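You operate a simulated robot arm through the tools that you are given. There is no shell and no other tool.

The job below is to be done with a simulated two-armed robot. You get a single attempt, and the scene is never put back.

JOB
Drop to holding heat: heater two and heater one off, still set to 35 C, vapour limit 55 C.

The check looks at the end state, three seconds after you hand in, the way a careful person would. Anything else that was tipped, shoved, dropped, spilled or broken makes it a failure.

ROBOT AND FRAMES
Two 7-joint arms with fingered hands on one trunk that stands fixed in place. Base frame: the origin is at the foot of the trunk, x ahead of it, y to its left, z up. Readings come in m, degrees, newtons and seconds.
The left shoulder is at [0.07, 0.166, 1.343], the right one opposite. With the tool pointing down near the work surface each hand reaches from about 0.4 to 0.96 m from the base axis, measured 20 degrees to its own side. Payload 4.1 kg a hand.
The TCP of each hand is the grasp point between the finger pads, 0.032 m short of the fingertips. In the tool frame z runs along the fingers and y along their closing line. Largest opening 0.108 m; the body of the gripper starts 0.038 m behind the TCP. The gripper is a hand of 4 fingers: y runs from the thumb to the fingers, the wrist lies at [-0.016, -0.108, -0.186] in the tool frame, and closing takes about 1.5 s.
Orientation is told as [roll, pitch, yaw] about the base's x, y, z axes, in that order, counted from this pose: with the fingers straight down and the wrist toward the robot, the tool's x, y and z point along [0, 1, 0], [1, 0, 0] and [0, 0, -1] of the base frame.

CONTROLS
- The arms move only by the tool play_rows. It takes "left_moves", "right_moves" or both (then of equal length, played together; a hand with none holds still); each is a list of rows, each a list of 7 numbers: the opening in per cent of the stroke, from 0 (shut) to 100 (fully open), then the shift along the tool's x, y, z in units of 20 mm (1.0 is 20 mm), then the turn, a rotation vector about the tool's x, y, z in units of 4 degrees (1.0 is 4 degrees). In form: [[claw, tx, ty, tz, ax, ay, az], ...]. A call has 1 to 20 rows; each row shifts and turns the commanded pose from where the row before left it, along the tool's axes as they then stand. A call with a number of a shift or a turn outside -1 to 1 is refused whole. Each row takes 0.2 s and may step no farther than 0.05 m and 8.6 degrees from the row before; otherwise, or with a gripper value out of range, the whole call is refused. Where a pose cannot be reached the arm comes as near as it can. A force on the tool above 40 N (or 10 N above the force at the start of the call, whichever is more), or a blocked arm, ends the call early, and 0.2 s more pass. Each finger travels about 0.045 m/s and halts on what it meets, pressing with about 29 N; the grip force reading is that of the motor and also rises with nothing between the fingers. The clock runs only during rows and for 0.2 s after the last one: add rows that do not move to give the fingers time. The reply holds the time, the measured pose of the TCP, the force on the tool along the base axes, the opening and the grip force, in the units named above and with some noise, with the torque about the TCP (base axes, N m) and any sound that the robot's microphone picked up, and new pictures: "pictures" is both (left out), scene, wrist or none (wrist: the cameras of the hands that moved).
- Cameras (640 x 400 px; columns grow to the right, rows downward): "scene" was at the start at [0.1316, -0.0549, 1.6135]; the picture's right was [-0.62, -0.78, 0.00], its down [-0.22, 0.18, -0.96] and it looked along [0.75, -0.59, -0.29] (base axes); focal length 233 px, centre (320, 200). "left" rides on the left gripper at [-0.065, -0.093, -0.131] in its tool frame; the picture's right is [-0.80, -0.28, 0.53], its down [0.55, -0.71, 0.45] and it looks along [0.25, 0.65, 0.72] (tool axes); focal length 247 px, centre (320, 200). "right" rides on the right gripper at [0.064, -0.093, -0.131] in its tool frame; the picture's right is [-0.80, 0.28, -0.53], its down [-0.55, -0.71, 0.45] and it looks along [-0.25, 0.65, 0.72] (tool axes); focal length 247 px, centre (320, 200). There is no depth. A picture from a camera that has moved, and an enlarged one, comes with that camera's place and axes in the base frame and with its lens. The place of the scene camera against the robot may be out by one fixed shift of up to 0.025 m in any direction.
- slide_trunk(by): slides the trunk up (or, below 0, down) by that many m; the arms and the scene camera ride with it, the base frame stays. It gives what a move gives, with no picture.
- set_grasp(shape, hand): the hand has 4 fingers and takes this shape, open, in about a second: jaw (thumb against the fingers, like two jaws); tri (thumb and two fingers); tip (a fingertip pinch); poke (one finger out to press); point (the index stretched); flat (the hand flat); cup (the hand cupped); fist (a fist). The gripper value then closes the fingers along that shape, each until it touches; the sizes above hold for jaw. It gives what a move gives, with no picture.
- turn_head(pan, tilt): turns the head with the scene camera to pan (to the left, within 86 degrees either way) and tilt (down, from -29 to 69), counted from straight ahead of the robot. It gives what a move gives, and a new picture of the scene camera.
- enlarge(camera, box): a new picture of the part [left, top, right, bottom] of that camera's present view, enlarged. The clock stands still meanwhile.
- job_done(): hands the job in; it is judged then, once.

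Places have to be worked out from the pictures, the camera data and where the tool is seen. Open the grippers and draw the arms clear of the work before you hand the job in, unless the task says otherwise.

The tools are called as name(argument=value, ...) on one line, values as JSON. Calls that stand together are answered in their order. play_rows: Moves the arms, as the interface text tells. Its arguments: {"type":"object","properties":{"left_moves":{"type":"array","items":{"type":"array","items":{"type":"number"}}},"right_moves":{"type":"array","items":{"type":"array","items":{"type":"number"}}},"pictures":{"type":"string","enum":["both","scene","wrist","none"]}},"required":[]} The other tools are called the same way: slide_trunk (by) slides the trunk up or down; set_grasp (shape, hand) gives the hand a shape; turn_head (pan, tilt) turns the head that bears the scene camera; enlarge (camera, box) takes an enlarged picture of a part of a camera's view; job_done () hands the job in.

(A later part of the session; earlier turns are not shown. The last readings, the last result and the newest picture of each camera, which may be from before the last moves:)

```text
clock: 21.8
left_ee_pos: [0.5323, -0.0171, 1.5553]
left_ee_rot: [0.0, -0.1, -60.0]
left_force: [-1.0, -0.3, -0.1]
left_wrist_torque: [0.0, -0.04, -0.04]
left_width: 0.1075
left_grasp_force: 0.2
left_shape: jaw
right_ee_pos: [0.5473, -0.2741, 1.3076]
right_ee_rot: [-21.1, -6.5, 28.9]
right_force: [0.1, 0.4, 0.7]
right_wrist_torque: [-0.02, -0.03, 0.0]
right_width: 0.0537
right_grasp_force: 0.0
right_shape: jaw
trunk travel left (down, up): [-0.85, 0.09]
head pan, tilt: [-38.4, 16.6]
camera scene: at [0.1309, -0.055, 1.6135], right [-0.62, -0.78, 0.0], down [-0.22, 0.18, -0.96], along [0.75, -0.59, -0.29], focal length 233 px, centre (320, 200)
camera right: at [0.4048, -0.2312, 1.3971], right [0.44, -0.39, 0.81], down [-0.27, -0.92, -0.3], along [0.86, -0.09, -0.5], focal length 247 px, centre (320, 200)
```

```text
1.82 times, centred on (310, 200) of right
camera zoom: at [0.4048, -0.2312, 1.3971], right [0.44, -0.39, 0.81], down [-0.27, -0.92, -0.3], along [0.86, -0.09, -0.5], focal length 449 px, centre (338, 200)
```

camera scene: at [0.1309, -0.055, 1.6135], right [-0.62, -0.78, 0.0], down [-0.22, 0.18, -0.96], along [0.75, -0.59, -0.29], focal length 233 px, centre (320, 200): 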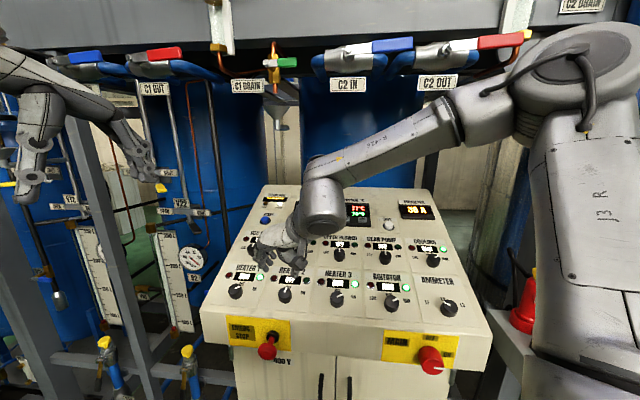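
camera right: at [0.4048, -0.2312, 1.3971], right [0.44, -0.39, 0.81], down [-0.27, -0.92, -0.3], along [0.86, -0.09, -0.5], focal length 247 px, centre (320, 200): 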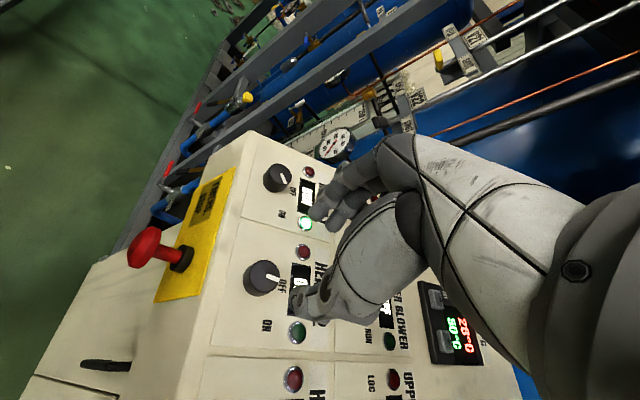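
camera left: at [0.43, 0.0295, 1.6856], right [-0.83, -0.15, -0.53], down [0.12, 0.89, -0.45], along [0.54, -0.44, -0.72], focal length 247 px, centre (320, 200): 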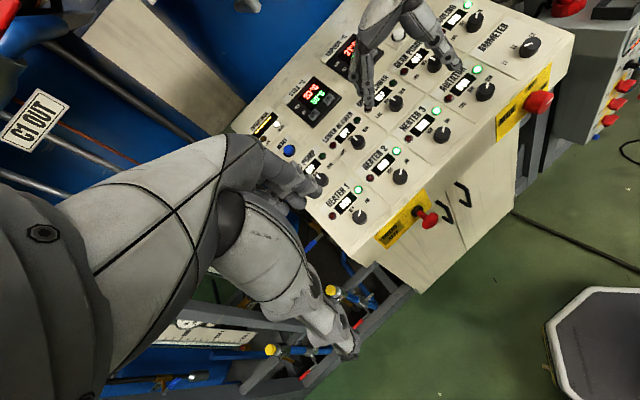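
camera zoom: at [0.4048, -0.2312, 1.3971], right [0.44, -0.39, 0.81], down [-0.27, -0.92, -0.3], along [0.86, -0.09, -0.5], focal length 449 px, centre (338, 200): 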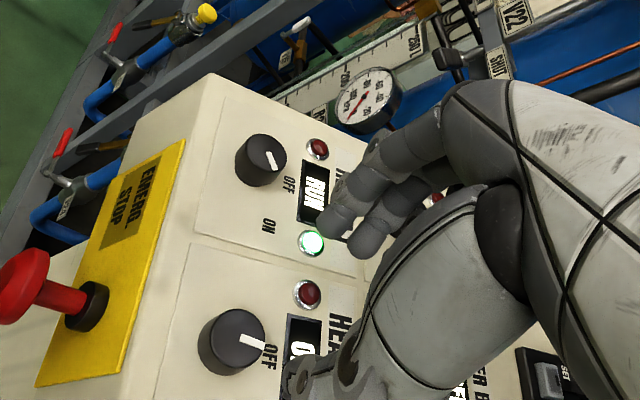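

Heater 2's pointer now stands at OFF like the other off switches, and its lamp is out. I turn the right hand back by 52 degrees at this height, and draw the left hand 8 cm back to give room near heater 1.

play_rows(right_moves=[[50, 0, 0, 0, 0, 0, 1], [50, 0, 0, 0, 0, 0, 1], [50, 0, 0, 0, 0, 0, 1], [50, 0, 0, 0, 0, 0, 1], [50, 0, 0, 0, 0, 0, 1], [50, 0, 0, 0, 0, 0, 1], [50, 0, 0, 0, 0, 0, 1], [50, 0, 0, 0, 0, 0, 1], [50, 0, 0, 0, 0, 0, 1], [50, 0, 0, 0, 0, 0, 1], [50, 0, 0, 0, 0, 0, 1], [50, 0, 0, 0, 0, 0, 1], [50, 0, 0, 0, 0, 0, 1]], left_moves=[[100, 0, -1, 0, 0, 0, 0], [100, 0, -1, 0, 0, 0, 0], [100, 0, -1, 0, 0, 0, 0], [100, 0, -1, 0, 0, 0, 0], [100, 0, 0, 0, 0, 0, 0], [100, 0, 0, 0, 0, 0, 0], [100, 0, 0, 0, 0, 0, 0], [100, 0, 0, 0, 0, 0, 0], [100, 0, 0, 0, 0, 0, 0], [100, 0, 0, 0, 0, 0, 0], [100, 0, 0, 0, 0, 0, 0], [100, 0, 0, 0, 0, 0, 0], [100, 0, 0, 0, 0, 0, 0]], pictures="both")

```text
clock: 24.6
left_ee_pos: [0.4933, 0.0525, 1.5547]
left_ee_rot: [-0.1, 0.0, -60.0]
left_force: [0.0, -0.7, -0.3]
left_wrist_torque: [-0.01, -0.01, 0.0]
left_width: 0.1077
left_grasp_force: 0.0
left_shape: jaw
right_ee_pos: [0.5491, -0.2749, 1.3064]
right_ee_rot: [-8.0, -20.5, -22.9]
right_force: [0.2, -0.1, -0.1]
right_wrist_torque: [-0.01, -0.01, -0.01]
right_width: 0.0536
right_grasp_force: 0.1
right_shape: jaw
trunk travel left (down, up): [-0.85, 0.09]
head pan, tilt: [-38.4, 16.6]
camera scene: at [0.1323, -0.0548, 1.6134], right [-0.62, -0.78, 0.0], down [-0.23, 0.18, -0.96], along [0.75, -0.59, -0.29], focal length 233 px, centre (320, 200)
camera right: at [0.4614, -0.1497, 1.3883], right [-0.24, -0.67, 0.7], down [-0.73, -0.35, -0.59], along [0.64, -0.65, -0.41], focal length 247 px, centre (320, 200)
camera left: at [0.3908, 0.0991, 1.6861], right [-0.83, -0.15, -0.53], down [0.12, 0.89, -0.45], along [0.54, -0.44, -0.72], focal length 247 px, centre (320, 200)
```

scene: 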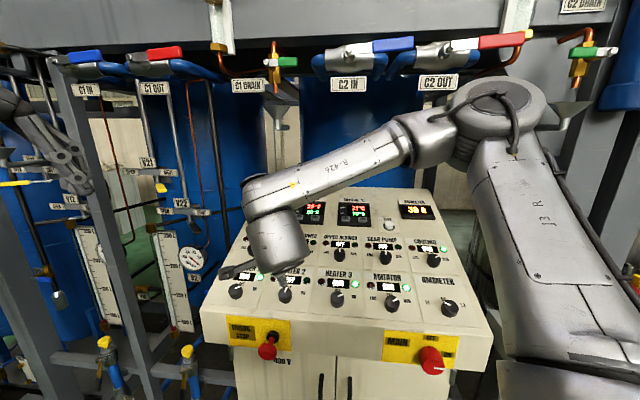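
right: 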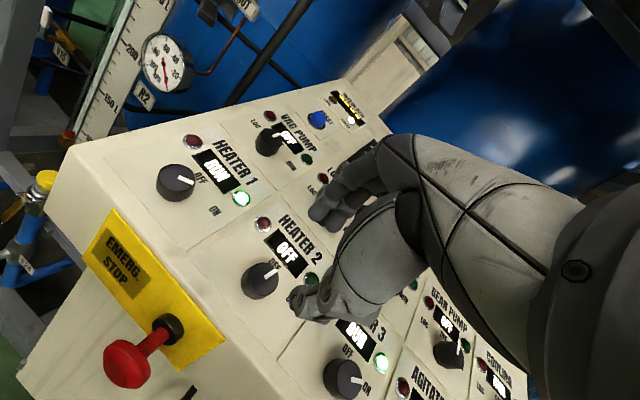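
left: 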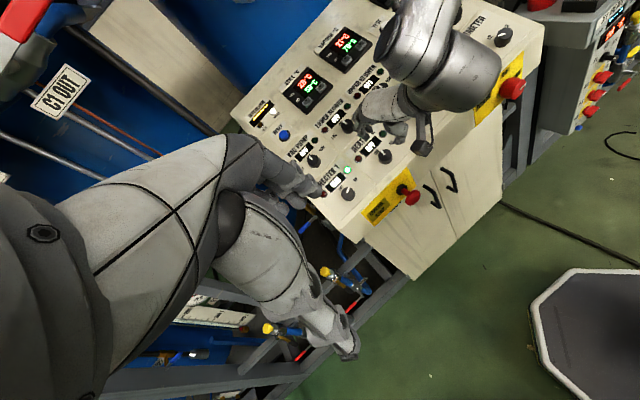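

Heater 2's display now reads OFF. I move the hand sideways over heater 1's knob and down to 0.10 m.

play_rows(right_moves=[[50, 0.921, 0.338, 0, 0, 0, 0], [50, 0.921, 0.338, 0, 0, 0, 0], [50, 0.921, 0.338, 0, 0, 0, 0], [50, 0.921, 0.338, 0, 0, 0, 0], [50, 0.921, 0.338, 0, 0, 0, 0], [50, 0.921, 0.338, 0, 0, 0, 0], [50, 0.921, 0.338, 0, 0, 0, 0], [50, 0, 0, 0.7, 0, 0, 0], [50, 0, 0, 0.7, 0, 0, 0], [50, 0, 0, 0.7, 0, 0, 0], [50, 0, 0, 0, 0, 0, 0]], pictures="both")

enlarge(camera="right", box=[230, 180, 390, 340])

```text
clock: 27.0
left_ee_pos: [0.4927, 0.0526, 1.5546]
left_ee_rot: [0.0, -0.2, -60.0]
left_force: [-0.3, -0.5, 0.1]
left_wrist_torque: [-0.02, 0.01, -0.03]
left_width: 0.1077
left_grasp_force: 0.0
left_shape: jaw
right_ee_pos: [0.5806, -0.2645, 1.2696]
right_ee_rot: [-8.0, -20.4, -22.9]
right_force: [0.6, -0.2, 0.0]
right_wrist_torque: [0.03, 0.01, 0.02]
right_width: 0.0535
right_grasp_force: 0.1
right_shape: jaw
right hand out of reach, approached as far as the arm can: row 2, 3, 4, 5, 6, 7
trunk travel left (down, up): [-0.85, 0.09]
head pan, tilt: [-38.4, 16.6]
camera scene: at [0.1318, -0.0547, 1.6135], right [-0.62, -0.78, 0.0], down [-0.22, 0.18, -0.96], along [0.75, -0.59, -0.29], focal length 233 px, centre (320, 200)
camera right: at [0.4922, -0.1404, 1.3502], right [-0.24, -0.68, 0.7], down [-0.73, -0.35, -0.59], along [0.65, -0.65, -0.41], focal length 247 px, centre (320, 200)
```

scene: 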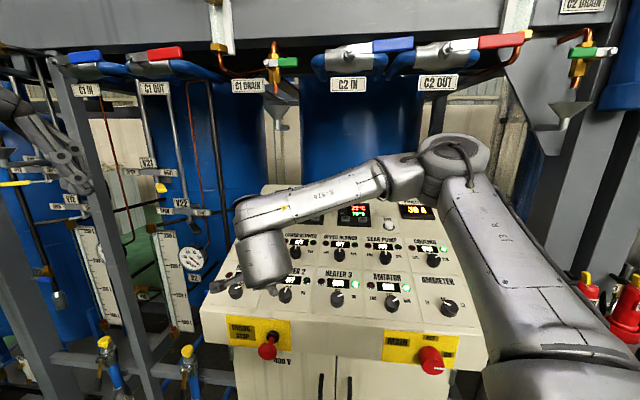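
right: 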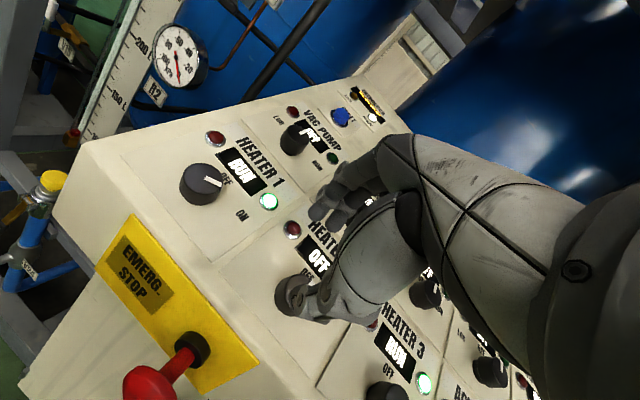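

```text
2.50 times, centred on (310, 260) of right
camera zoom: at [0.4922, -0.1404, 1.3502], right [-0.24, -0.68, 0.7], down [-0.73, -0.35, -0.59], along [0.65, -0.65, -0.41], focal length 617 px, centre (345, 50)
```

zoom: 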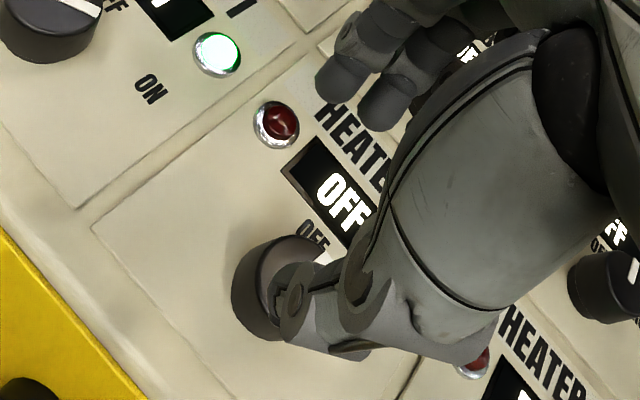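

The right arm is short of reach at this yaw for heater 1 (stopped at [0.581,-0.265,1.270]). I turn the hand 24 degrees toward its comfortable side and then move over heater 1's knob.

play_rows(right_moves=[[50, 0, 0, -0.5, 0, 0, -1], [50, 0, 0, -0.5, 0, 0, -1], [50, 0, 0, 0, 0, 0, -1], [50, 0, 0, 0, 0, 0, -1], [50, 0, 0, 0, 0, 0, -1], [50, 0, 0, 0, 0, 0, -1], [50, 0.775, 0.748, 0, 0, 0, 0], [50, 0.775, 0.748, 0, 0, 0, 0], [50, 0.775, 0.748, 0, 0, 0, 0], [50, 0.775, 0.748, 0, 0, 0, 0], [50, 0.775, 0.748, 0, 0, 0, 0], [50, 0, 0, 0, 0, 0, 0]], pictures="both")

```text
clock: 29.6
left_ee_pos: [0.4923, 0.0519, 1.5555]
left_ee_rot: [0.1, 0.0, -59.9]
left_force: [0.1, 0.1, -0.1]
left_wrist_torque: [0.01, 0.02, -0.03]
left_width: 0.1075
left_grasp_force: 0.1
left_shape: jaw
right_ee_pos: [0.604, -0.2301, 1.2873]
right_ee_rot: [-15.8, -15.4, 1.9]
right_force: [-0.4, -0.1, 0.4]
right_wrist_torque: [-0.01, -0.03, -0.03]
right_width: 0.0536
right_grasp_force: 0.1
right_shape: jaw
right hand out of reach, approached as far as the arm can: row 9, 10, 11
trunk travel left (down, up): [-0.85, 0.09]
head pan, tilt: [-38.4, 16.6]
camera scene: at [0.1315, -0.0553, 1.6135], right [-0.62, -0.78, 0.0], down [-0.22, 0.18, -0.96], along [0.75, -0.59, -0.29], focal length 233 px, centre (320, 200)
camera right: at [0.4829, -0.136, 1.3678], right [0.1, -0.62, 0.78], down [-0.58, -0.67, -0.46], along [0.81, -0.41, -0.43], focal length 247 px, centre (320, 200)
```

scene: 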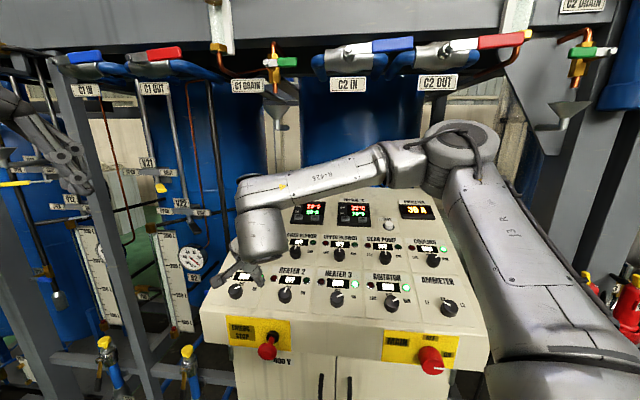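
right: 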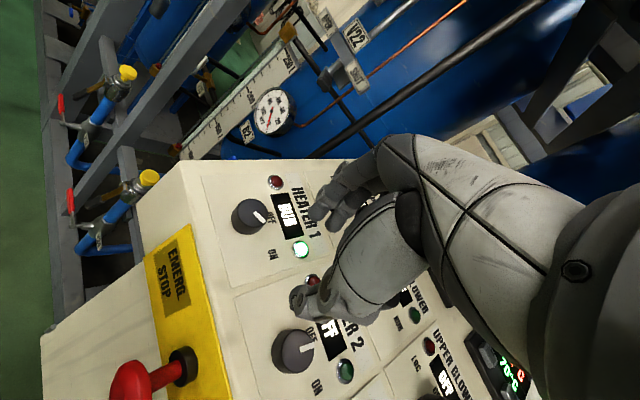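

Still short; the forearm comes in from the right, so an even more left-pointing hand should suit heater 1. I turn another 32 degrees and move on toward the knob.

play_rows(right_moves=[[50, 0, 0, 0, 0, 0, -1], [50, 0, 0, 0, 0, 0, -1], [50, 0, 0, 0, 0, 0, -1], [50, 0, 0, 0, 0, 0, -1], [50, 0, 0, 0, 0, 0, -1], [50, 0, 0, 0, 0, 0, -1], [50, 0, 0, 0, 0, 0, -1], [50, 0, 0, 0, 0, 0, -1], [50, 0.2, 0.811, 0.275, 0, 0, 0], [50, 0.2, 0.811, 0.275, 0, 0, 0], [50, 0.2, 0.811, 0.275, 0, 0, 0], [50, 0.2, 0.811, 0.275, 0, 0, 0], [50, 0, 0, 0, 0, 0, 0]], pictures="both")

```text
clock: 32.4
left_ee_pos: [0.4931, 0.0531, 1.555]
left_ee_rot: [-0.2, -0.1, -60.1]
left_force: [-0.3, 0.9, -1.0]
left_wrist_torque: [0.01, 0.03, 0.01]
left_width: 0.1073
left_grasp_force: 0.0
left_shape: jaw
right_ee_pos: [0.6369, -0.2033, 1.2734]
right_ee_rot: [-21.6, -4.9, 32.6]
right_force: [0.7, -0.2, 0.5]
right_wrist_torque: [-0.04, 0.02, -0.04]
right_width: 0.0538
right_grasp_force: 0.0
right_shape: jaw
right hand out of reach, approached as far as the arm can: row 11, 12
trunk travel left (down, up): [-0.85, 0.09]
head pan, tilt: [-38.4, 16.6]
camera scene: at [0.1324, -0.0548, 1.6134], right [-0.62, -0.78, 0.0], down [-0.23, 0.18, -0.96], along [0.75, -0.59, -0.29], focal length 233 px, centre (320, 200)
camera right: at [0.4942, -0.1672, 1.3657], right [0.48, -0.35, 0.81], down [-0.21, -0.94, -0.28], along [0.85, -0.04, -0.52], focal length 247 px, centre (320, 200)
```

scene: 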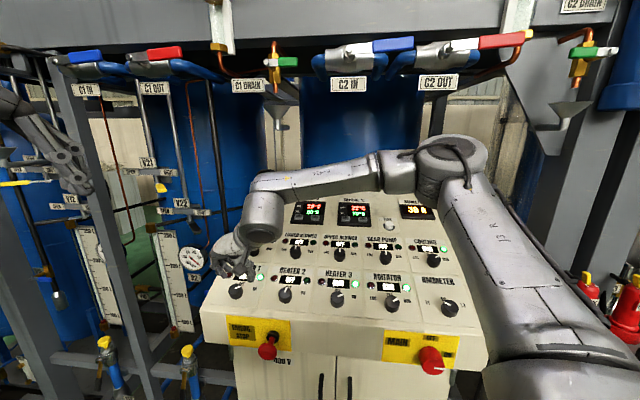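
right: 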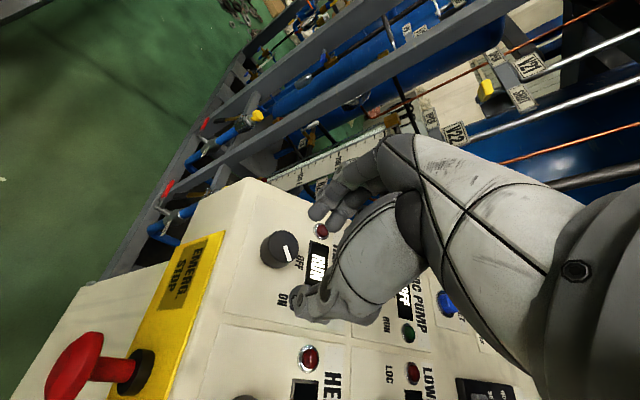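

The right arm's wrist limits stop it just short of heater 1, while the panel really faces the left shoulder, so the left hand suits that knob better. I lift the right hand off and withdraw it to the right and back.

play_rows(right_moves=[[50, 0, 0, -1, 0, 0, 0], [50, 0, 0, -1, 0, 0, 0], [50, 0, 0, -1, 0, 0, 0], [50, 0, 0, -1, 0, 0, 0], [50, 0, 0, -1, 0, 0, 0], [60, -0.45, -0.94, -0.21, 0, 0, 0], [70, -0.45, -0.94, -0.21, 0, 0, 0], [80, -0.45, -0.94, -0.21, 0, 0, 0], [90, -0.45, -0.94, -0.21, 0, 0, 0], [100, -0.45, -0.94, -0.21, 0, 0, 0], [100, -0.45, -0.94, -0.21, 0, 0, 0], [100, -0.45, -0.94, -0.21, 0, 0, 0], [100, -0.45, -0.94, -0.21, 0, 0, 0], [100, -0.45, -0.94, -0.21, 0, 0, 0], [100, -0.45, -0.94, -0.21, 0, 0, 0], [100, -0.45, -0.94, -0.21, 0, 0, 0], [100, -0.45, -0.94, -0.21, 0, 0, 0], [100, -0.45, -0.94, -0.21, 0, 0, 0], [100, -0.45, -0.94, -0.21, 0, 0, 0], [100, -0.45, -0.94, -0.21, 0, 0, 0]], pictures="both")

```text
clock: 36.6
left_ee_pos: [0.4927, 0.0524, 1.5553]
left_ee_rot: [-0.1, -0.1, -60.0]
left_force: [0.0, -0.1, -0.4]
left_wrist_torque: [0.0, -0.01, 0.02]
left_width: 0.1077
left_grasp_force: 0.0
left_shape: jaw
right_ee_pos: [0.521, -0.2891, 1.406]
right_ee_rot: [-21.5, -4.9, 32.6]
right_force: [-0.4, -0.6, 0.8]
right_wrist_torque: [0.0, 0.01, -0.03]
right_width: 0.1074
right_grasp_force: 0.1
right_shape: jaw
right hand out of reach, approached as far as the arm can: row 13, 14, 15, 16, 17, 18, 19, 20
trunk travel left (down, up): [-0.85, 0.09]
head pan, tilt: [-38.4, 16.6]
camera scene: at [0.1317, -0.0546, 1.6135], right [-0.62, -0.78, 0.0], down [-0.22, 0.18, -0.96], along [0.75, -0.59, -0.29], focal length 233 px, centre (320, 200)
camera right: at [0.3781, -0.2538, 1.4975], right [0.47, -0.35, 0.81], down [-0.21, -0.94, -0.28], along [0.85, -0.04, -0.52], focal length 247 px, centre (320, 200)
```

scene: 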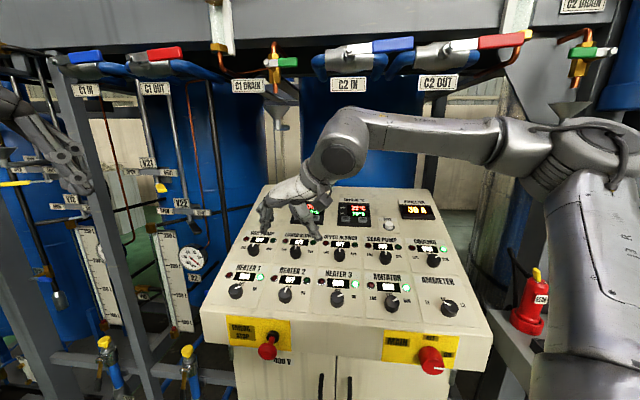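
right: 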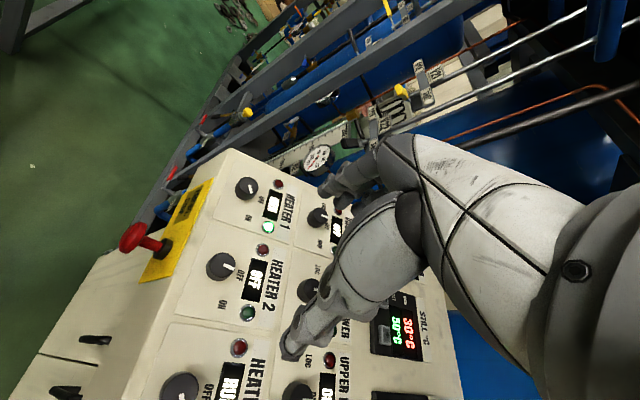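

The tilt blocks the retreat, so I first take the tilt out, then pull the right hand back and up.

play_rows(right_moves=[[100, 0, 0, -0.3, 0.212, 0.892, 0], [100, 0, 0, -0.3, 0.212, 0.892, 0], [100, 0, 0, -0.3, 0.212, 0.892, 0], [100, 0, 0, 0, 0.212, 0.892, 0], [100, 0, 0, 0, 0.212, 0.892, 0], [100, 0, 0, 0, 0.212, 0.892, 0], [100, -0.267, -0.945, -0.35, 0, 0, 0], [100, -0.267, -0.945, -0.35, 0, 0, 0], [100, -0.267, -0.945, -0.35, 0, 0, 0], [100, -0.267, -0.945, -0.35, 0, 0, 0], [100, -0.267, -0.945, -0.35, 0, 0, 0], [100, -0.267, -0.945, -0.35, 0, 0, 0], [100, -0.267, -0.945, -0.35, 0, 0, 0], [100, -0.267, -0.945, -0.35, 0, 0, 0], [100, -0.267, -0.945, -0.35, 0, 0, 0], [100, 0, 0, 0, 0, 0, 0]], pictures="both")

```text
clock: 40.0
left_ee_pos: [0.493, 0.0527, 1.5548]
left_ee_rot: [-0.1, 0.0, -60.0]
left_force: [-0.1, -0.1, 0.6]
left_wrist_torque: [0.0, 0.0, -0.04]
left_width: 0.1077
left_grasp_force: 0.1
left_shape: jaw
right_ee_pos: [0.3637, -0.3095, 1.4709]
right_ee_rot: [-0.2, 0.2, 31.4]
right_force: [0.4, 0.4, 0.2]
right_wrist_torque: [0.02, -0.02, 0.02]
right_width: 0.1078
right_grasp_force: 0.0
right_shape: jaw
right hand out of reach, approached as far as the arm can: row 1, 2, 3, 4, 5, 6, 7, 8, 9, 10, 11, 12, 13, 14, 15
trunk travel left (down, up): [-0.85, 0.09]
head pan, tilt: [-38.4, 16.6]
camera scene: at [0.1323, -0.0548, 1.6134], right [-0.62, -0.78, 0.0], down [-0.23, 0.18, -0.96], along [0.75, -0.59, -0.29], focal length 233 px, centre (320, 200)
camera right: at [0.2513, -0.3033, 1.6043], right [0.66, -0.53, 0.53], down [-0.32, -0.84, -0.44], along [0.68, 0.12, -0.72], focal length 247 px, centre (320, 200)
```

scene: 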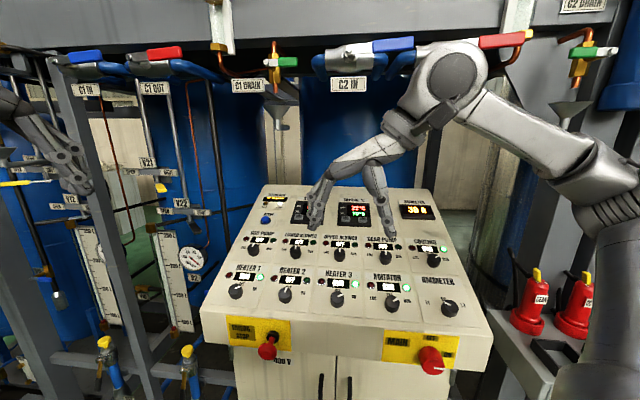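
right: 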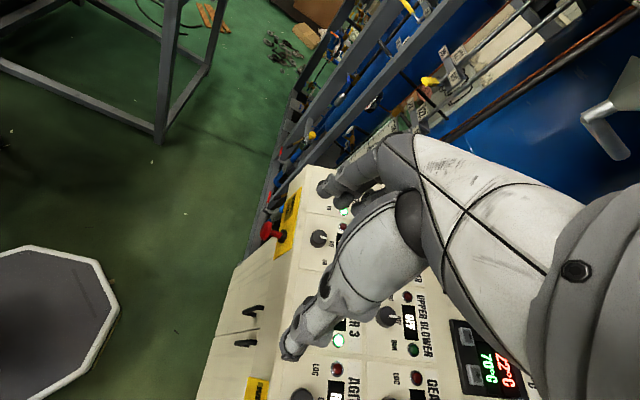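

The right hand is now back and clear. I bring the left hand over heater 1's knob (20 cm above) turning its yaw to -80, while the right hand turns back to a neutral yaw.

play_rows(left_moves=[[90, 0.045, 0.978, 0.752, 0, 0, 0], [80, 0.045, 0.978, 0.752, 0, 0, 0], [70, 0.045, 0.978, 0.752, 0, 0, 0], [60, 0.045, 0.978, 0.752, 0, 0, 0], [50, 0.045, 0.978, 0.752, 0, 0, 0], [50, 0.045, 0.978, 0.752, 0, 0, 0], [50, 0.045, 0.978, 0.752, 0, 0, 0], [50, 0.045, 0.978, 0.752, 0, 0, 0], [50, 0.045, 0.978, 0.752, 0, 0, 0], [50, 0.045, 0.978, 0.752, 0, 0, 0], [50, 0.045, 0.978, 0.752, 0, 0, 0], [50, 0.045, 0.978, 0.752, 0, 0, 0], [50, 0.045, 0.978, 0.752, 0, 0, 0], [50, 0, 0, 0, 0, 0, 1], [50, 0, 0, 0, 0, 0, 1], [50, 0, 0, 0, 0, 0, 1], [50, 0, 0, 0, 0, 0, 1], [50, 0, 0, 0, 0, 0, 1]], right_moves=[[100, 0, 0, 0, 0, 0, 1], [100, 0, 0, 0, 0, 0, 1], [100, 0, 0, 0, 0, 0, 1], [100, 0, 0, 0, 0, 0, 1], [100, 0, 0, 0, 0, 0, 1], [100, 0, 0, 0, 0, 0, 1], [100, 0, 0, 0, 0, 0, 1], [100, 0, 0, 0, 0, 0, 1], [100, -0.5, -0.8, -0.5, 0, 0, 0], [100, -0.5, -0.8, -0.5, 0, 0, 0], [100, -0.5, -0.8, -0.5, 0, 0, 0], [100, 0, 0, 0, 0, 0, 0], [100, 0, 0, 0, 0, 0, 0], [100, 0, 0, 0, 0, 0, 0], [100, 0, 0, 0, 0, 0, 0], [100, 0, 0, 0, 0, 0, 0], [100, 0, 0, 0, 0, 0, 0], [100, 0, 0, 0, 0, 0, 0]], pictures="both")

```text
clock: 43.8
left_ee_pos: [0.6297, -0.1632, 1.3603]
left_ee_rot: [0.1, 0.1, -80.0]
left_force: [-0.3, -0.3, 0.4]
left_wrist_torque: [-0.02, -0.01, 0.0]
left_width: 0.0545
left_grasp_force: 0.1
left_shape: jaw
right_ee_pos: [0.3146, -0.3388, 1.5029]
right_ee_rot: [0.0, 0.0, -0.3]
right_force: [0.1, 0.4, -0.2]
right_wrist_torque: [-0.02, -0.02, -0.01]
right_width: 0.1079
right_grasp_force: 0.0
right_shape: jaw
trunk travel left (down, up): [-0.85, 0.09]
head pan, tilt: [-38.4, 16.6]
camera scene: at [0.1318, -0.0549, 1.6134], right [-0.62, -0.78, 0.0], down [-0.22, 0.18, -0.96], along [0.75, -0.59, -0.29], focal length 233 px, centre (320, 200)
camera right: at [0.223, -0.275, 1.6349], right [0.28, -0.8, 0.53], down [-0.71, -0.55, -0.45], along [0.65, -0.25, -0.72], focal length 247 px, centre (320, 200)
camera left: at [0.5507, -0.0839, 1.4907], right [-0.83, 0.14, -0.53], down [0.42, 0.79, -0.45], along [0.36, -0.6, -0.72], focal length 247 px, centre (320, 200)
```

scene: 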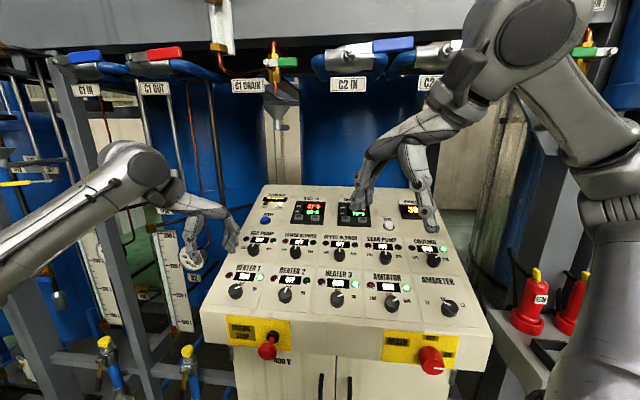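
right: 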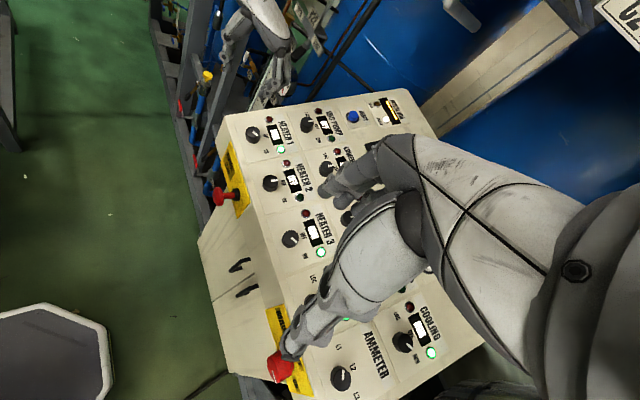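
left: 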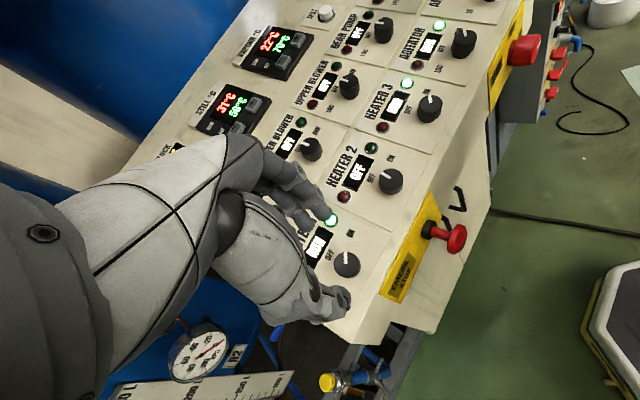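

The left hand got there cleanly. I tilt it square to the panel and lower to 0.10 m above heater 1's knob.

play_rows(left_moves=[[50, 0, 0, 0, -0.751, 0.526, 0], [50, 0, 0, 0, -0.751, 0.526, 0], [50, 0, 0, 0, -0.751, 0.526, 0], [50, 0, 0, 0, -0.751, 0.526, 0], [50, 0, 0, 0, -0.751, 0.526, 0], [50, 0, 0, 0, -0.751, 0.526, 0], [50, 0, 0, 1, 0, 0, 0], [50, 0, 0, 1, 0, 0, 0], [50, 0, 0, 1, 0, 0, 0], [50, 0, 0, 1, 0, 0, 0], [50, 0, 0, 1, 0, 0, 0], [50, 0, 0, 0, 0, 0, 0]], pictures="both")

enlarge(camera="left", box=[260, 170, 420, 330])

```text
clock: 46.4
left_ee_pos: [0.6566, -0.1909, 1.2674]
left_ee_rot: [13.0, -17.8, -82.0]
left_force: [-0.7, -1.2, 0.4]
left_wrist_torque: [0.02, -0.02, -0.05]
left_width: 0.0545
left_grasp_force: 0.1
left_shape: jaw
right_ee_pos: [0.3144, -0.3395, 1.5026]
right_ee_rot: [0.0, 0.0, -0.3]
right_force: [-0.2, 0.0, 0.5]
right_wrist_torque: [0.0, -0.01, 0.01]
right_width: 0.1078
right_grasp_force: 0.0
right_shape: jaw
trunk travel left (down, up): [-0.85, 0.09]
head pan, tilt: [-38.4, 16.6]
camera scene: at [0.1315, -0.0548, 1.6135], right [-0.62, -0.78, 0.0], down [-0.22, 0.18, -0.96], along [0.75, -0.59, -0.29], focal length 233 px, centre (320, 200)
camera left: at [0.5472, -0.0823, 1.3463], right [-0.66, -0.04, -0.75], down [0.55, 0.66, -0.51], along [0.51, -0.75, -0.41], focal length 247 px, centre (320, 200)
```

scene: 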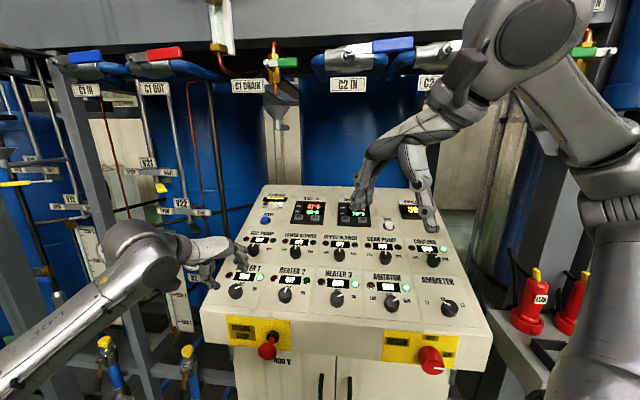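
left: 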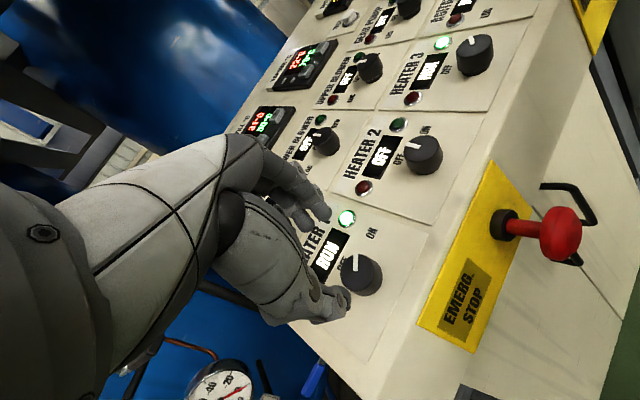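

```text
2.50 times, centred on (340, 250) of left
camera zoom: at [0.5472, -0.0823, 1.3463], right [-0.66, -0.04, -0.75], down [0.55, 0.66, -0.51], along [0.51, -0.75, -0.41], focal length 617 px, centre (270, 75)
```

zoom: 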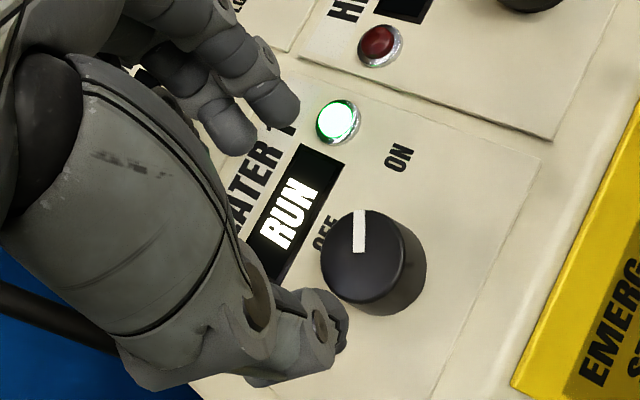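

Left hand is well centred over heater 1's knob (about 1.5 mm off, which I correct). I descend to put the fingertips around the knob.

play_rows(left_moves=[[47, 0.02, -0.075, 0, 0, 0, 0], [47, 0, 0, 0.7, 0, 0, 0], [47, 0, 0, 0.7, 0, 0, 0], [47, 0, 0, 0.6, 0, 0, 0], [47, 0, 0, 0.6, 0, 0, 0], [47, 0, 0, 0.5, 0, 0, 0], [47, 0, 0, 0, 0, 0, 0]], pictures="both")

enlarge(camera="left", box=[250, 170, 370, 310])

```text
clock: 48.0
left_ee_pos: [0.6727, -0.2036, 1.2086]
left_ee_rot: [13.0, -18.0, -82.0]
left_force: [-0.3, 0.0, 0.6]
left_wrist_torque: [-0.03, 0.0, 0.01]
left_width: 0.0511
left_grasp_force: 0.0
left_shape: jaw
right_ee_pos: [0.3145, -0.3395, 1.5009]
right_ee_rot: [0.0, 0.0, -0.3]
right_force: [-0.8, 0.8, -1.3]
right_wrist_torque: [0.0, 0.01, 0.01]
right_width: 0.1078
right_grasp_force: 0.2
right_shape: jaw
trunk travel left (down, up): [-0.85, 0.09]
head pan, tilt: [-38.4, 16.6]
camera scene: at [0.1316, -0.0548, 1.6135], right [-0.62, -0.78, 0.0], down [-0.22, 0.18, -0.96], along [0.75, -0.59, -0.29], focal length 233 px, centre (320, 200)
camera left: at [0.5644, -0.0967, 1.2883], right [-0.66, -0.04, -0.75], down [0.55, 0.66, -0.51], along [0.51, -0.75, -0.41], focal length 247 px, centre (320, 200)
```

scene: 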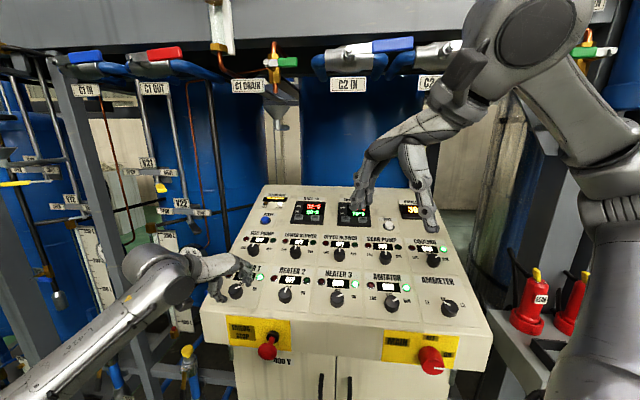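
left: 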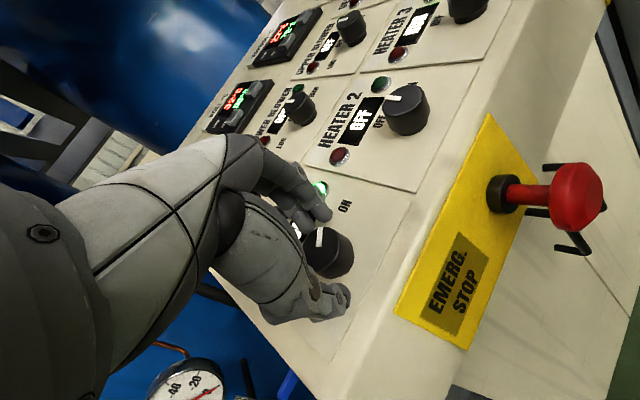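

```text
2.86 times, centred on (310, 240) of left
camera zoom: at [0.5644, -0.0967, 1.2883], right [-0.66, -0.04, -0.75], down [0.55, 0.66, -0.51], along [0.51, -0.75, -0.41], focal length 706 px, centre (349, 86)
```

zoom: 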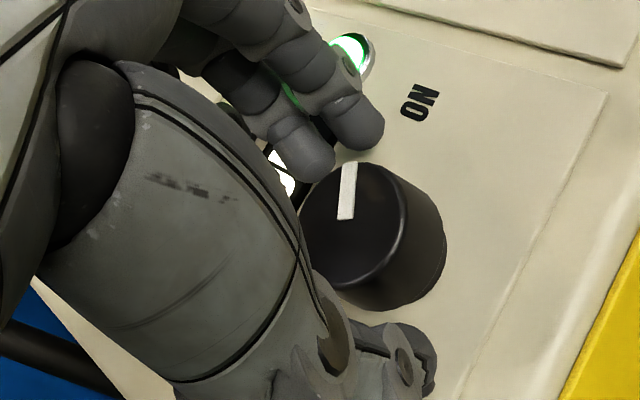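

The grasp is centred. I close on heater 1's knob and turn it counter-clockwise by the first 20 degrees.

play_rows(left_moves=[[37, 0, 0, 0, 0, 0, 0], [27, 0, 0, 0, 0, 0, 0], [17, 0, 0, 0, 0, 0, 0], [8, 0, 0, 0, 0, 0, 0], [0, 0, 0, 0, 0, 0, 0], [0, 0, 0, 0, 0, 0, 0], [0, 0, 0, 0, 0, 0, 0], [0, 0, 0, 0, 0, 0, -1], [0, 0, 0, 0, 0, 0, -1], [0, 0, 0, 0, 0, 0, -1], [0, 0, 0, 0, 0, 0, -1], [0, 0, 0, 0, 0, 0, -1]], pictures="wrist")

enlarge(camera="left", box=[250, 170, 370, 310])

```text
clock: 50.6
left_ee_pos: [0.6733, -0.2031, 1.2091]
left_ee_rot: [5.8, -21.2, -60.9]
left_force: [2.1, 4.3, -3.0]
left_wrist_torque: [0.12, -0.06, 0.02]
left_width: 0.0267
left_grasp_force: 29.2
left_shape: jaw
right_ee_pos: [0.3172, -0.3385, 1.502]
right_ee_rot: [0.0, 0.0, -0.3]
right_force: [0.4, -0.2, -0.5]
right_wrist_torque: [0.0, 0.04, -0.02]
right_width: 0.1076
right_grasp_force: 0.0
right_shape: jaw
trunk travel left (down, up): [-0.85, 0.09]
head pan, tilt: [-38.4, 16.6]
camera left: at [0.542, -0.1274, 1.2909], right [-0.67, -0.32, -0.67], down [0.27, 0.74, -0.62], along [0.7, -0.59, -0.41], focal length 247 px, centre (320, 200)
```

left: 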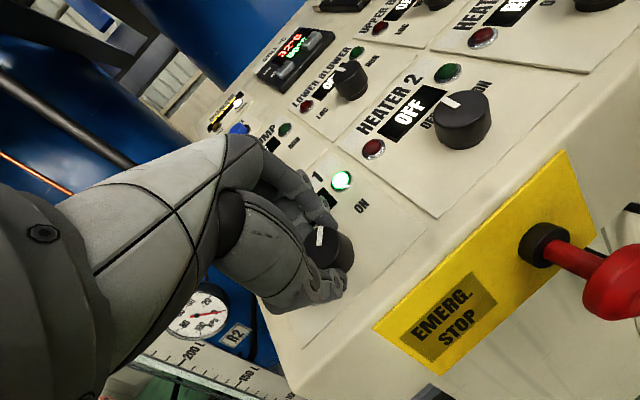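

```text
2.86 times, centred on (310, 240) of left
camera zoom: at [0.542, -0.1274, 1.2909], right [-0.67, -0.32, -0.67], down [0.27, 0.74, -0.62], along [0.7, -0.59, -0.41], focal length 706 px, centre (349, 86)
```

zoom: 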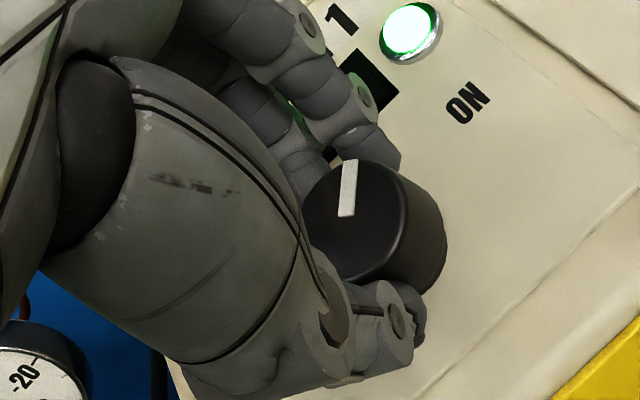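

The knob turns with the hand, forces are small. I turn the remaining 36 degrees toward OFF.

play_rows(left_moves=[[0, 0, 0, 0, 0, 0, -1], [0, 0, 0, 0, 0, 0, -1], [0, 0, 0, 0, 0, 0, -1], [0, 0, 0, 0, 0, 0, -1], [0, 0, 0, 0, 0, 0, -1], [0, 0, 0, 0, 0, 0, -1], [0, 0, 0, 0, 0, 0, -1], [0, 0, 0, 0, 0, 0, -1], [0, 0, 0, 0, 0, 0, -1]], pictures="both")

enlarge(camera="left", box=[250, 120, 430, 310])

```text
clock: 52.6
left_ee_pos: [0.6726, -0.2033, 1.2092]
left_ee_rot: [-8.4, -20.4, -22.4]
left_force: [-2.2, 7.7, -6.5]
left_wrist_torque: [0.24, 0.04, 0.03]
left_width: 0.0265
left_grasp_force: 29.1
left_shape: jaw
right_ee_pos: [0.3167, -0.338, 1.5032]
right_ee_rot: [-0.1, 0.0, -0.3]
right_force: [0.1, -0.6, -0.4]
right_wrist_torque: [0.0, 0.01, -0.02]
right_width: 0.1079
right_grasp_force: 0.2
right_shape: jaw
trunk travel left (down, up): [-0.85, 0.09]
head pan, tilt: [-38.4, 16.6]
camera scene: at [0.1324, -0.0535, 1.6134], right [-0.62, -0.78, 0.0], down [-0.23, 0.18, -0.96], along [0.75, -0.59, -0.29], focal length 233 px, centre (320, 200)
camera left: at [0.5311, -0.194, 1.307], right [-0.44, -0.76, -0.48], down [-0.26, 0.62, -0.74], along [0.86, -0.2, -0.47], focal length 247 px, centre (320, 200)
```

scene: 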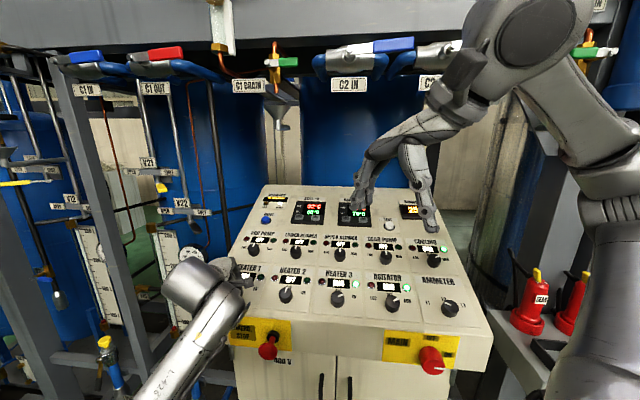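
left: 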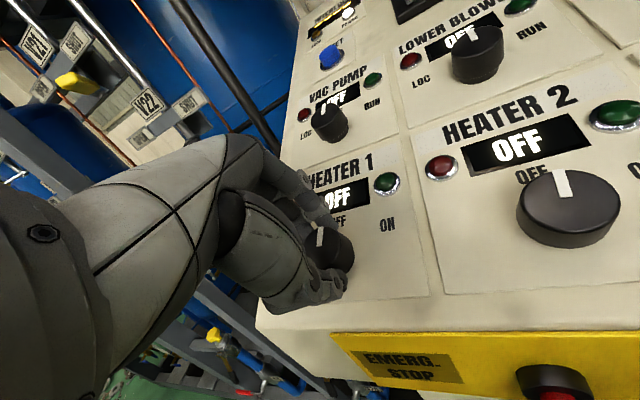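

```text
2.11 times, centred on (340, 215) of left
camera zoom: at [0.5311, -0.194, 1.307], right [-0.44, -0.76, -0.48], down [-0.26, 0.62, -0.74], along [0.86, -0.2, -0.47], focal length 520 px, centre (278, 168)
```

zoom: 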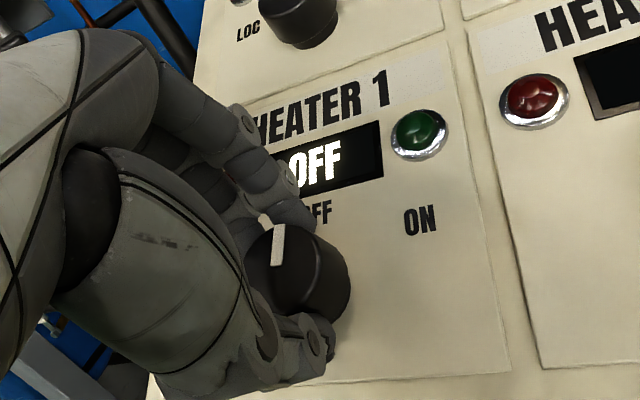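

Heater 1's display reads OFF and its lamp is dark. I release the knob and lift the left hand straight off.

play_rows(left_moves=[[15, 0, 0, 0, 0, 0, 0], [30, 0, 0, 0, 0, 0, 0], [42, 0, 0, 0, 0, 0, 0], [47, 0, 0, 0, 0, 0, 0], [47, 0, 0, -0.5, 0, 0, 0], [47, 0, 0, -0.8, 0, 0, 0], [47, 0, 0, -1, 0, 0, 0], [47, 0, 0, -1, 0, 0, 0], [47, 0, 0, -1, 0, 0, 0], [47, 0, 0, -1, 0, 0, 0], [47, 0, 0, -1, 0, 0, 0]], pictures="both")

enlarge(camera="left", box=[270, 100, 590, 300])

set_grasp(hand="right", shape="poke")

```text
clock: 55.0
left_ee_pos: [0.64, -0.1699, 1.3266]
left_ee_rot: [-8.3, -20.4, -22.5]
left_force: [0.0, 0.1, 0.0]
left_wrist_torque: [0.03, 0.02, 0.01]
left_width: 0.0505
left_grasp_force: 0.0
left_shape: jaw
right_ee_pos: [0.3142, -0.3382, 1.5022]
right_ee_rot: [0.0, -0.1, -0.3]
right_force: [0.0, 0.2, 0.0]
right_wrist_torque: [-0.03, 0.01, -0.03]
right_width: 0.1078
right_grasp_force: 0.0
right_shape: jaw
trunk travel left (down, up): [-0.85, 0.09]
head pan, tilt: [-38.4, 16.6]
camera scene: at [0.1313, -0.055, 1.6135], right [-0.62, -0.78, 0.0], down [-0.22, 0.18, -0.96], along [0.75, -0.59, -0.29], focal length 233 px, centre (320, 200)
camera left: at [0.4963, -0.1618, 1.4244], right [-0.44, -0.75, -0.48], down [-0.26, 0.63, -0.74], along [0.86, -0.2, -0.47], focal length 247 px, centre (320, 200)
```

scene: 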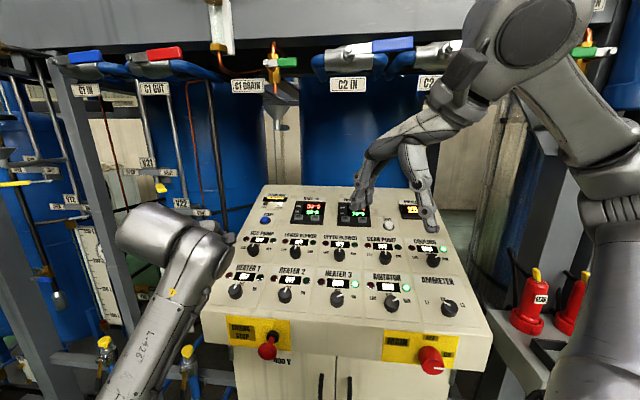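
left: 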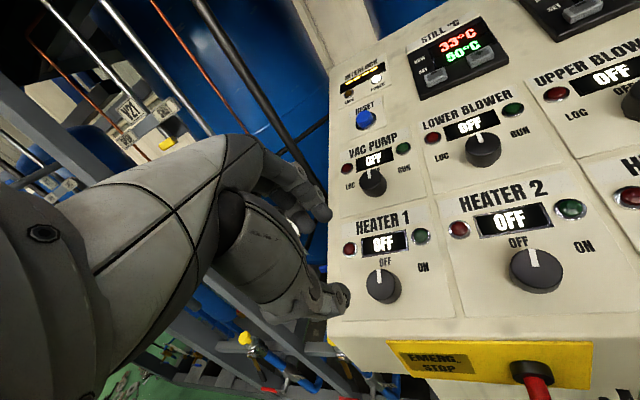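

```text
2.00 times, centred on (430, 200) of left
camera zoom: at [0.4963, -0.1618, 1.4244], right [-0.44, -0.75, -0.48], down [-0.26, 0.63, -0.74], along [0.86, -0.2, -0.47], focal length 494 px, centre (100, 200)
```

zoom: 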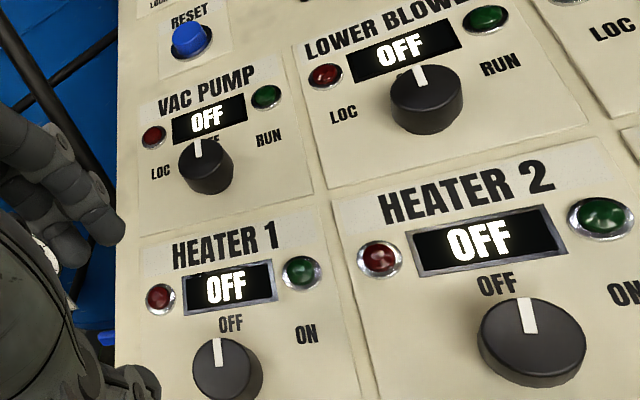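

```text
clock: 55.9
left_ee_pos: [0.6397, -0.1706, 1.3254]
left_ee_rot: [-8.4, -20.4, -22.4]
left_force: [-0.5, 0.6, -0.4]
left_wrist_torque: [0.01, -0.02, 0.0]
left_width: 0.0505
left_grasp_force: 0.1
left_shape: jaw
right_ee_pos: [0.3161, -0.3395, 1.5021]
right_ee_rot: [0.0, 0.0, -0.2]
right_force: [-0.1, 0.2, 0.0]
right_wrist_torque: [0.0, 0.0, -0.02]
right_width: 0.0001
right_grasp_force: 0.1
right_shape: poke
trunk travel left (down, up): [-0.85, 0.09]
head pan, tilt: [-38.4, 16.6]
```

Both heater switches now show OFF with pointers up. I take the left hand back to its watching pose over two moves, and the right hand has taken the poke shape.

play_rows(left_moves=[[60, 0, -0.5, -0.5, 0, 0, 1], [70, 0, -0.5, -0.5, 0, 0, 1], [80, 0, -0.5, -0.5, 0, 0, 1], [90, 0, -0.5, -0.5, 0, 0, 1], [100, 0, 0, 0, 0, 0, 1], [100, 0, 0, 0, 0, 0, 1], [100, 0, 0, 0, 0, 0, 1], [100, 0, 0, 0, 0, 0, 1], [100, 0, 0, 0, 0, 0, 1], [100, 0, 0, 0, 0.885, -0.237, 0], [100, 0, 0, 0, 0.885, -0.237, 0], [100, 0, 0, 0, 0.885, -0.237, 0], [100, 0, 0, 0, 0.885, -0.237, 0], [100, 0, 0, 0, 0.885, -0.237, 0], [100, 0, 0, 0, 0.885, -0.237, 0]], pictures="both")

enlarge(camera="right", box=[220, 100, 480, 400])

enlarge(camera="scene", box=[320, 60, 520, 260])

```text
clock: 59.1
left_ee_pos: [0.5968, -0.1427, 1.3489]
left_ee_rot: [-0.1, 0.1, -59.9]
left_force: [0.9, -1.0, 0.6]
left_wrist_torque: [0.03, 0.01, -0.01]
left_width: 0.1076
left_grasp_force: 0.1
left_shape: jaw
right_ee_pos: [0.3144, -0.3393, 1.5015]
right_ee_rot: [0.0, 0.0, -0.3]
right_force: [0.6, -0.3, 0.7]
right_wrist_torque: [0.04, 0.0, 0.02]
right_width: 0.0
right_grasp_force: 0.2
right_shape: poke
trunk travel left (down, up): [-0.85, 0.09]
head pan, tilt: [-38.4, 16.6]
camera scene: at [0.1318, -0.0553, 1.6134], right [-0.62, -0.78, 0.0], down [-0.22, 0.18, -0.96], along [0.75, -0.59, -0.29], focal length 233 px, centre (320, 200)
camera left: at [0.4946, -0.096, 1.4797], right [-0.83, -0.15, -0.53], down [0.12, 0.89, -0.45], along [0.54, -0.44, -0.72], focal length 247 px, centre (320, 200)
```

scene: 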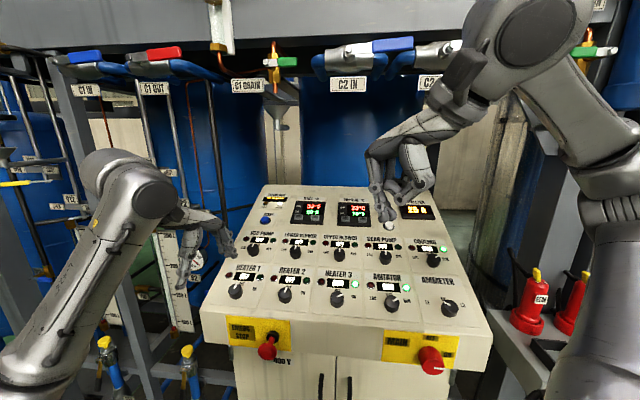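
left: 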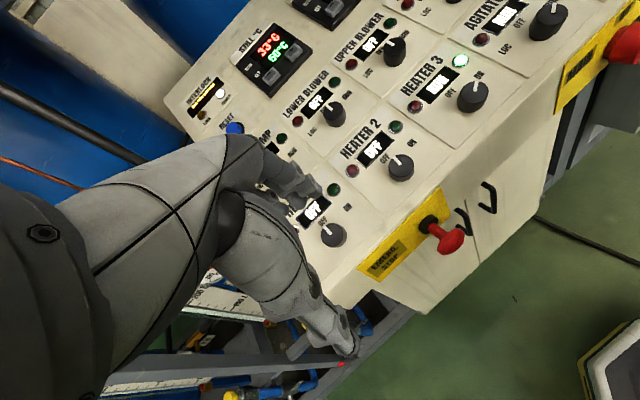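

```text
1.33 times, centred on (350, 250) of right
camera zoom: at [0.223, -0.2754, 1.6348], right [0.28, -0.8, 0.53], down [-0.71, -0.55, -0.45], along [0.65, -0.25, -0.72], focal length 329 px, centre (280, 133)
```

zoom: 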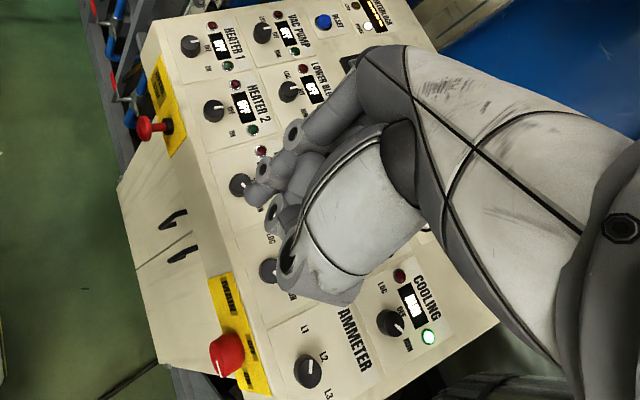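

```text
2.00 times, centred on (420, 160) of scene
camera zoom: at [0.1318, -0.0553, 1.6134], right [-0.62, -0.78, 0.0], down [-0.22, 0.18, -0.96], along [0.75, -0.59, -0.29], focal length 466 px, centre (120, 280)
```

zoom: 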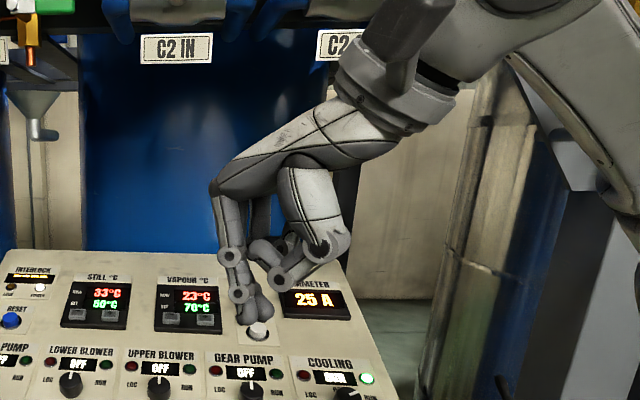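

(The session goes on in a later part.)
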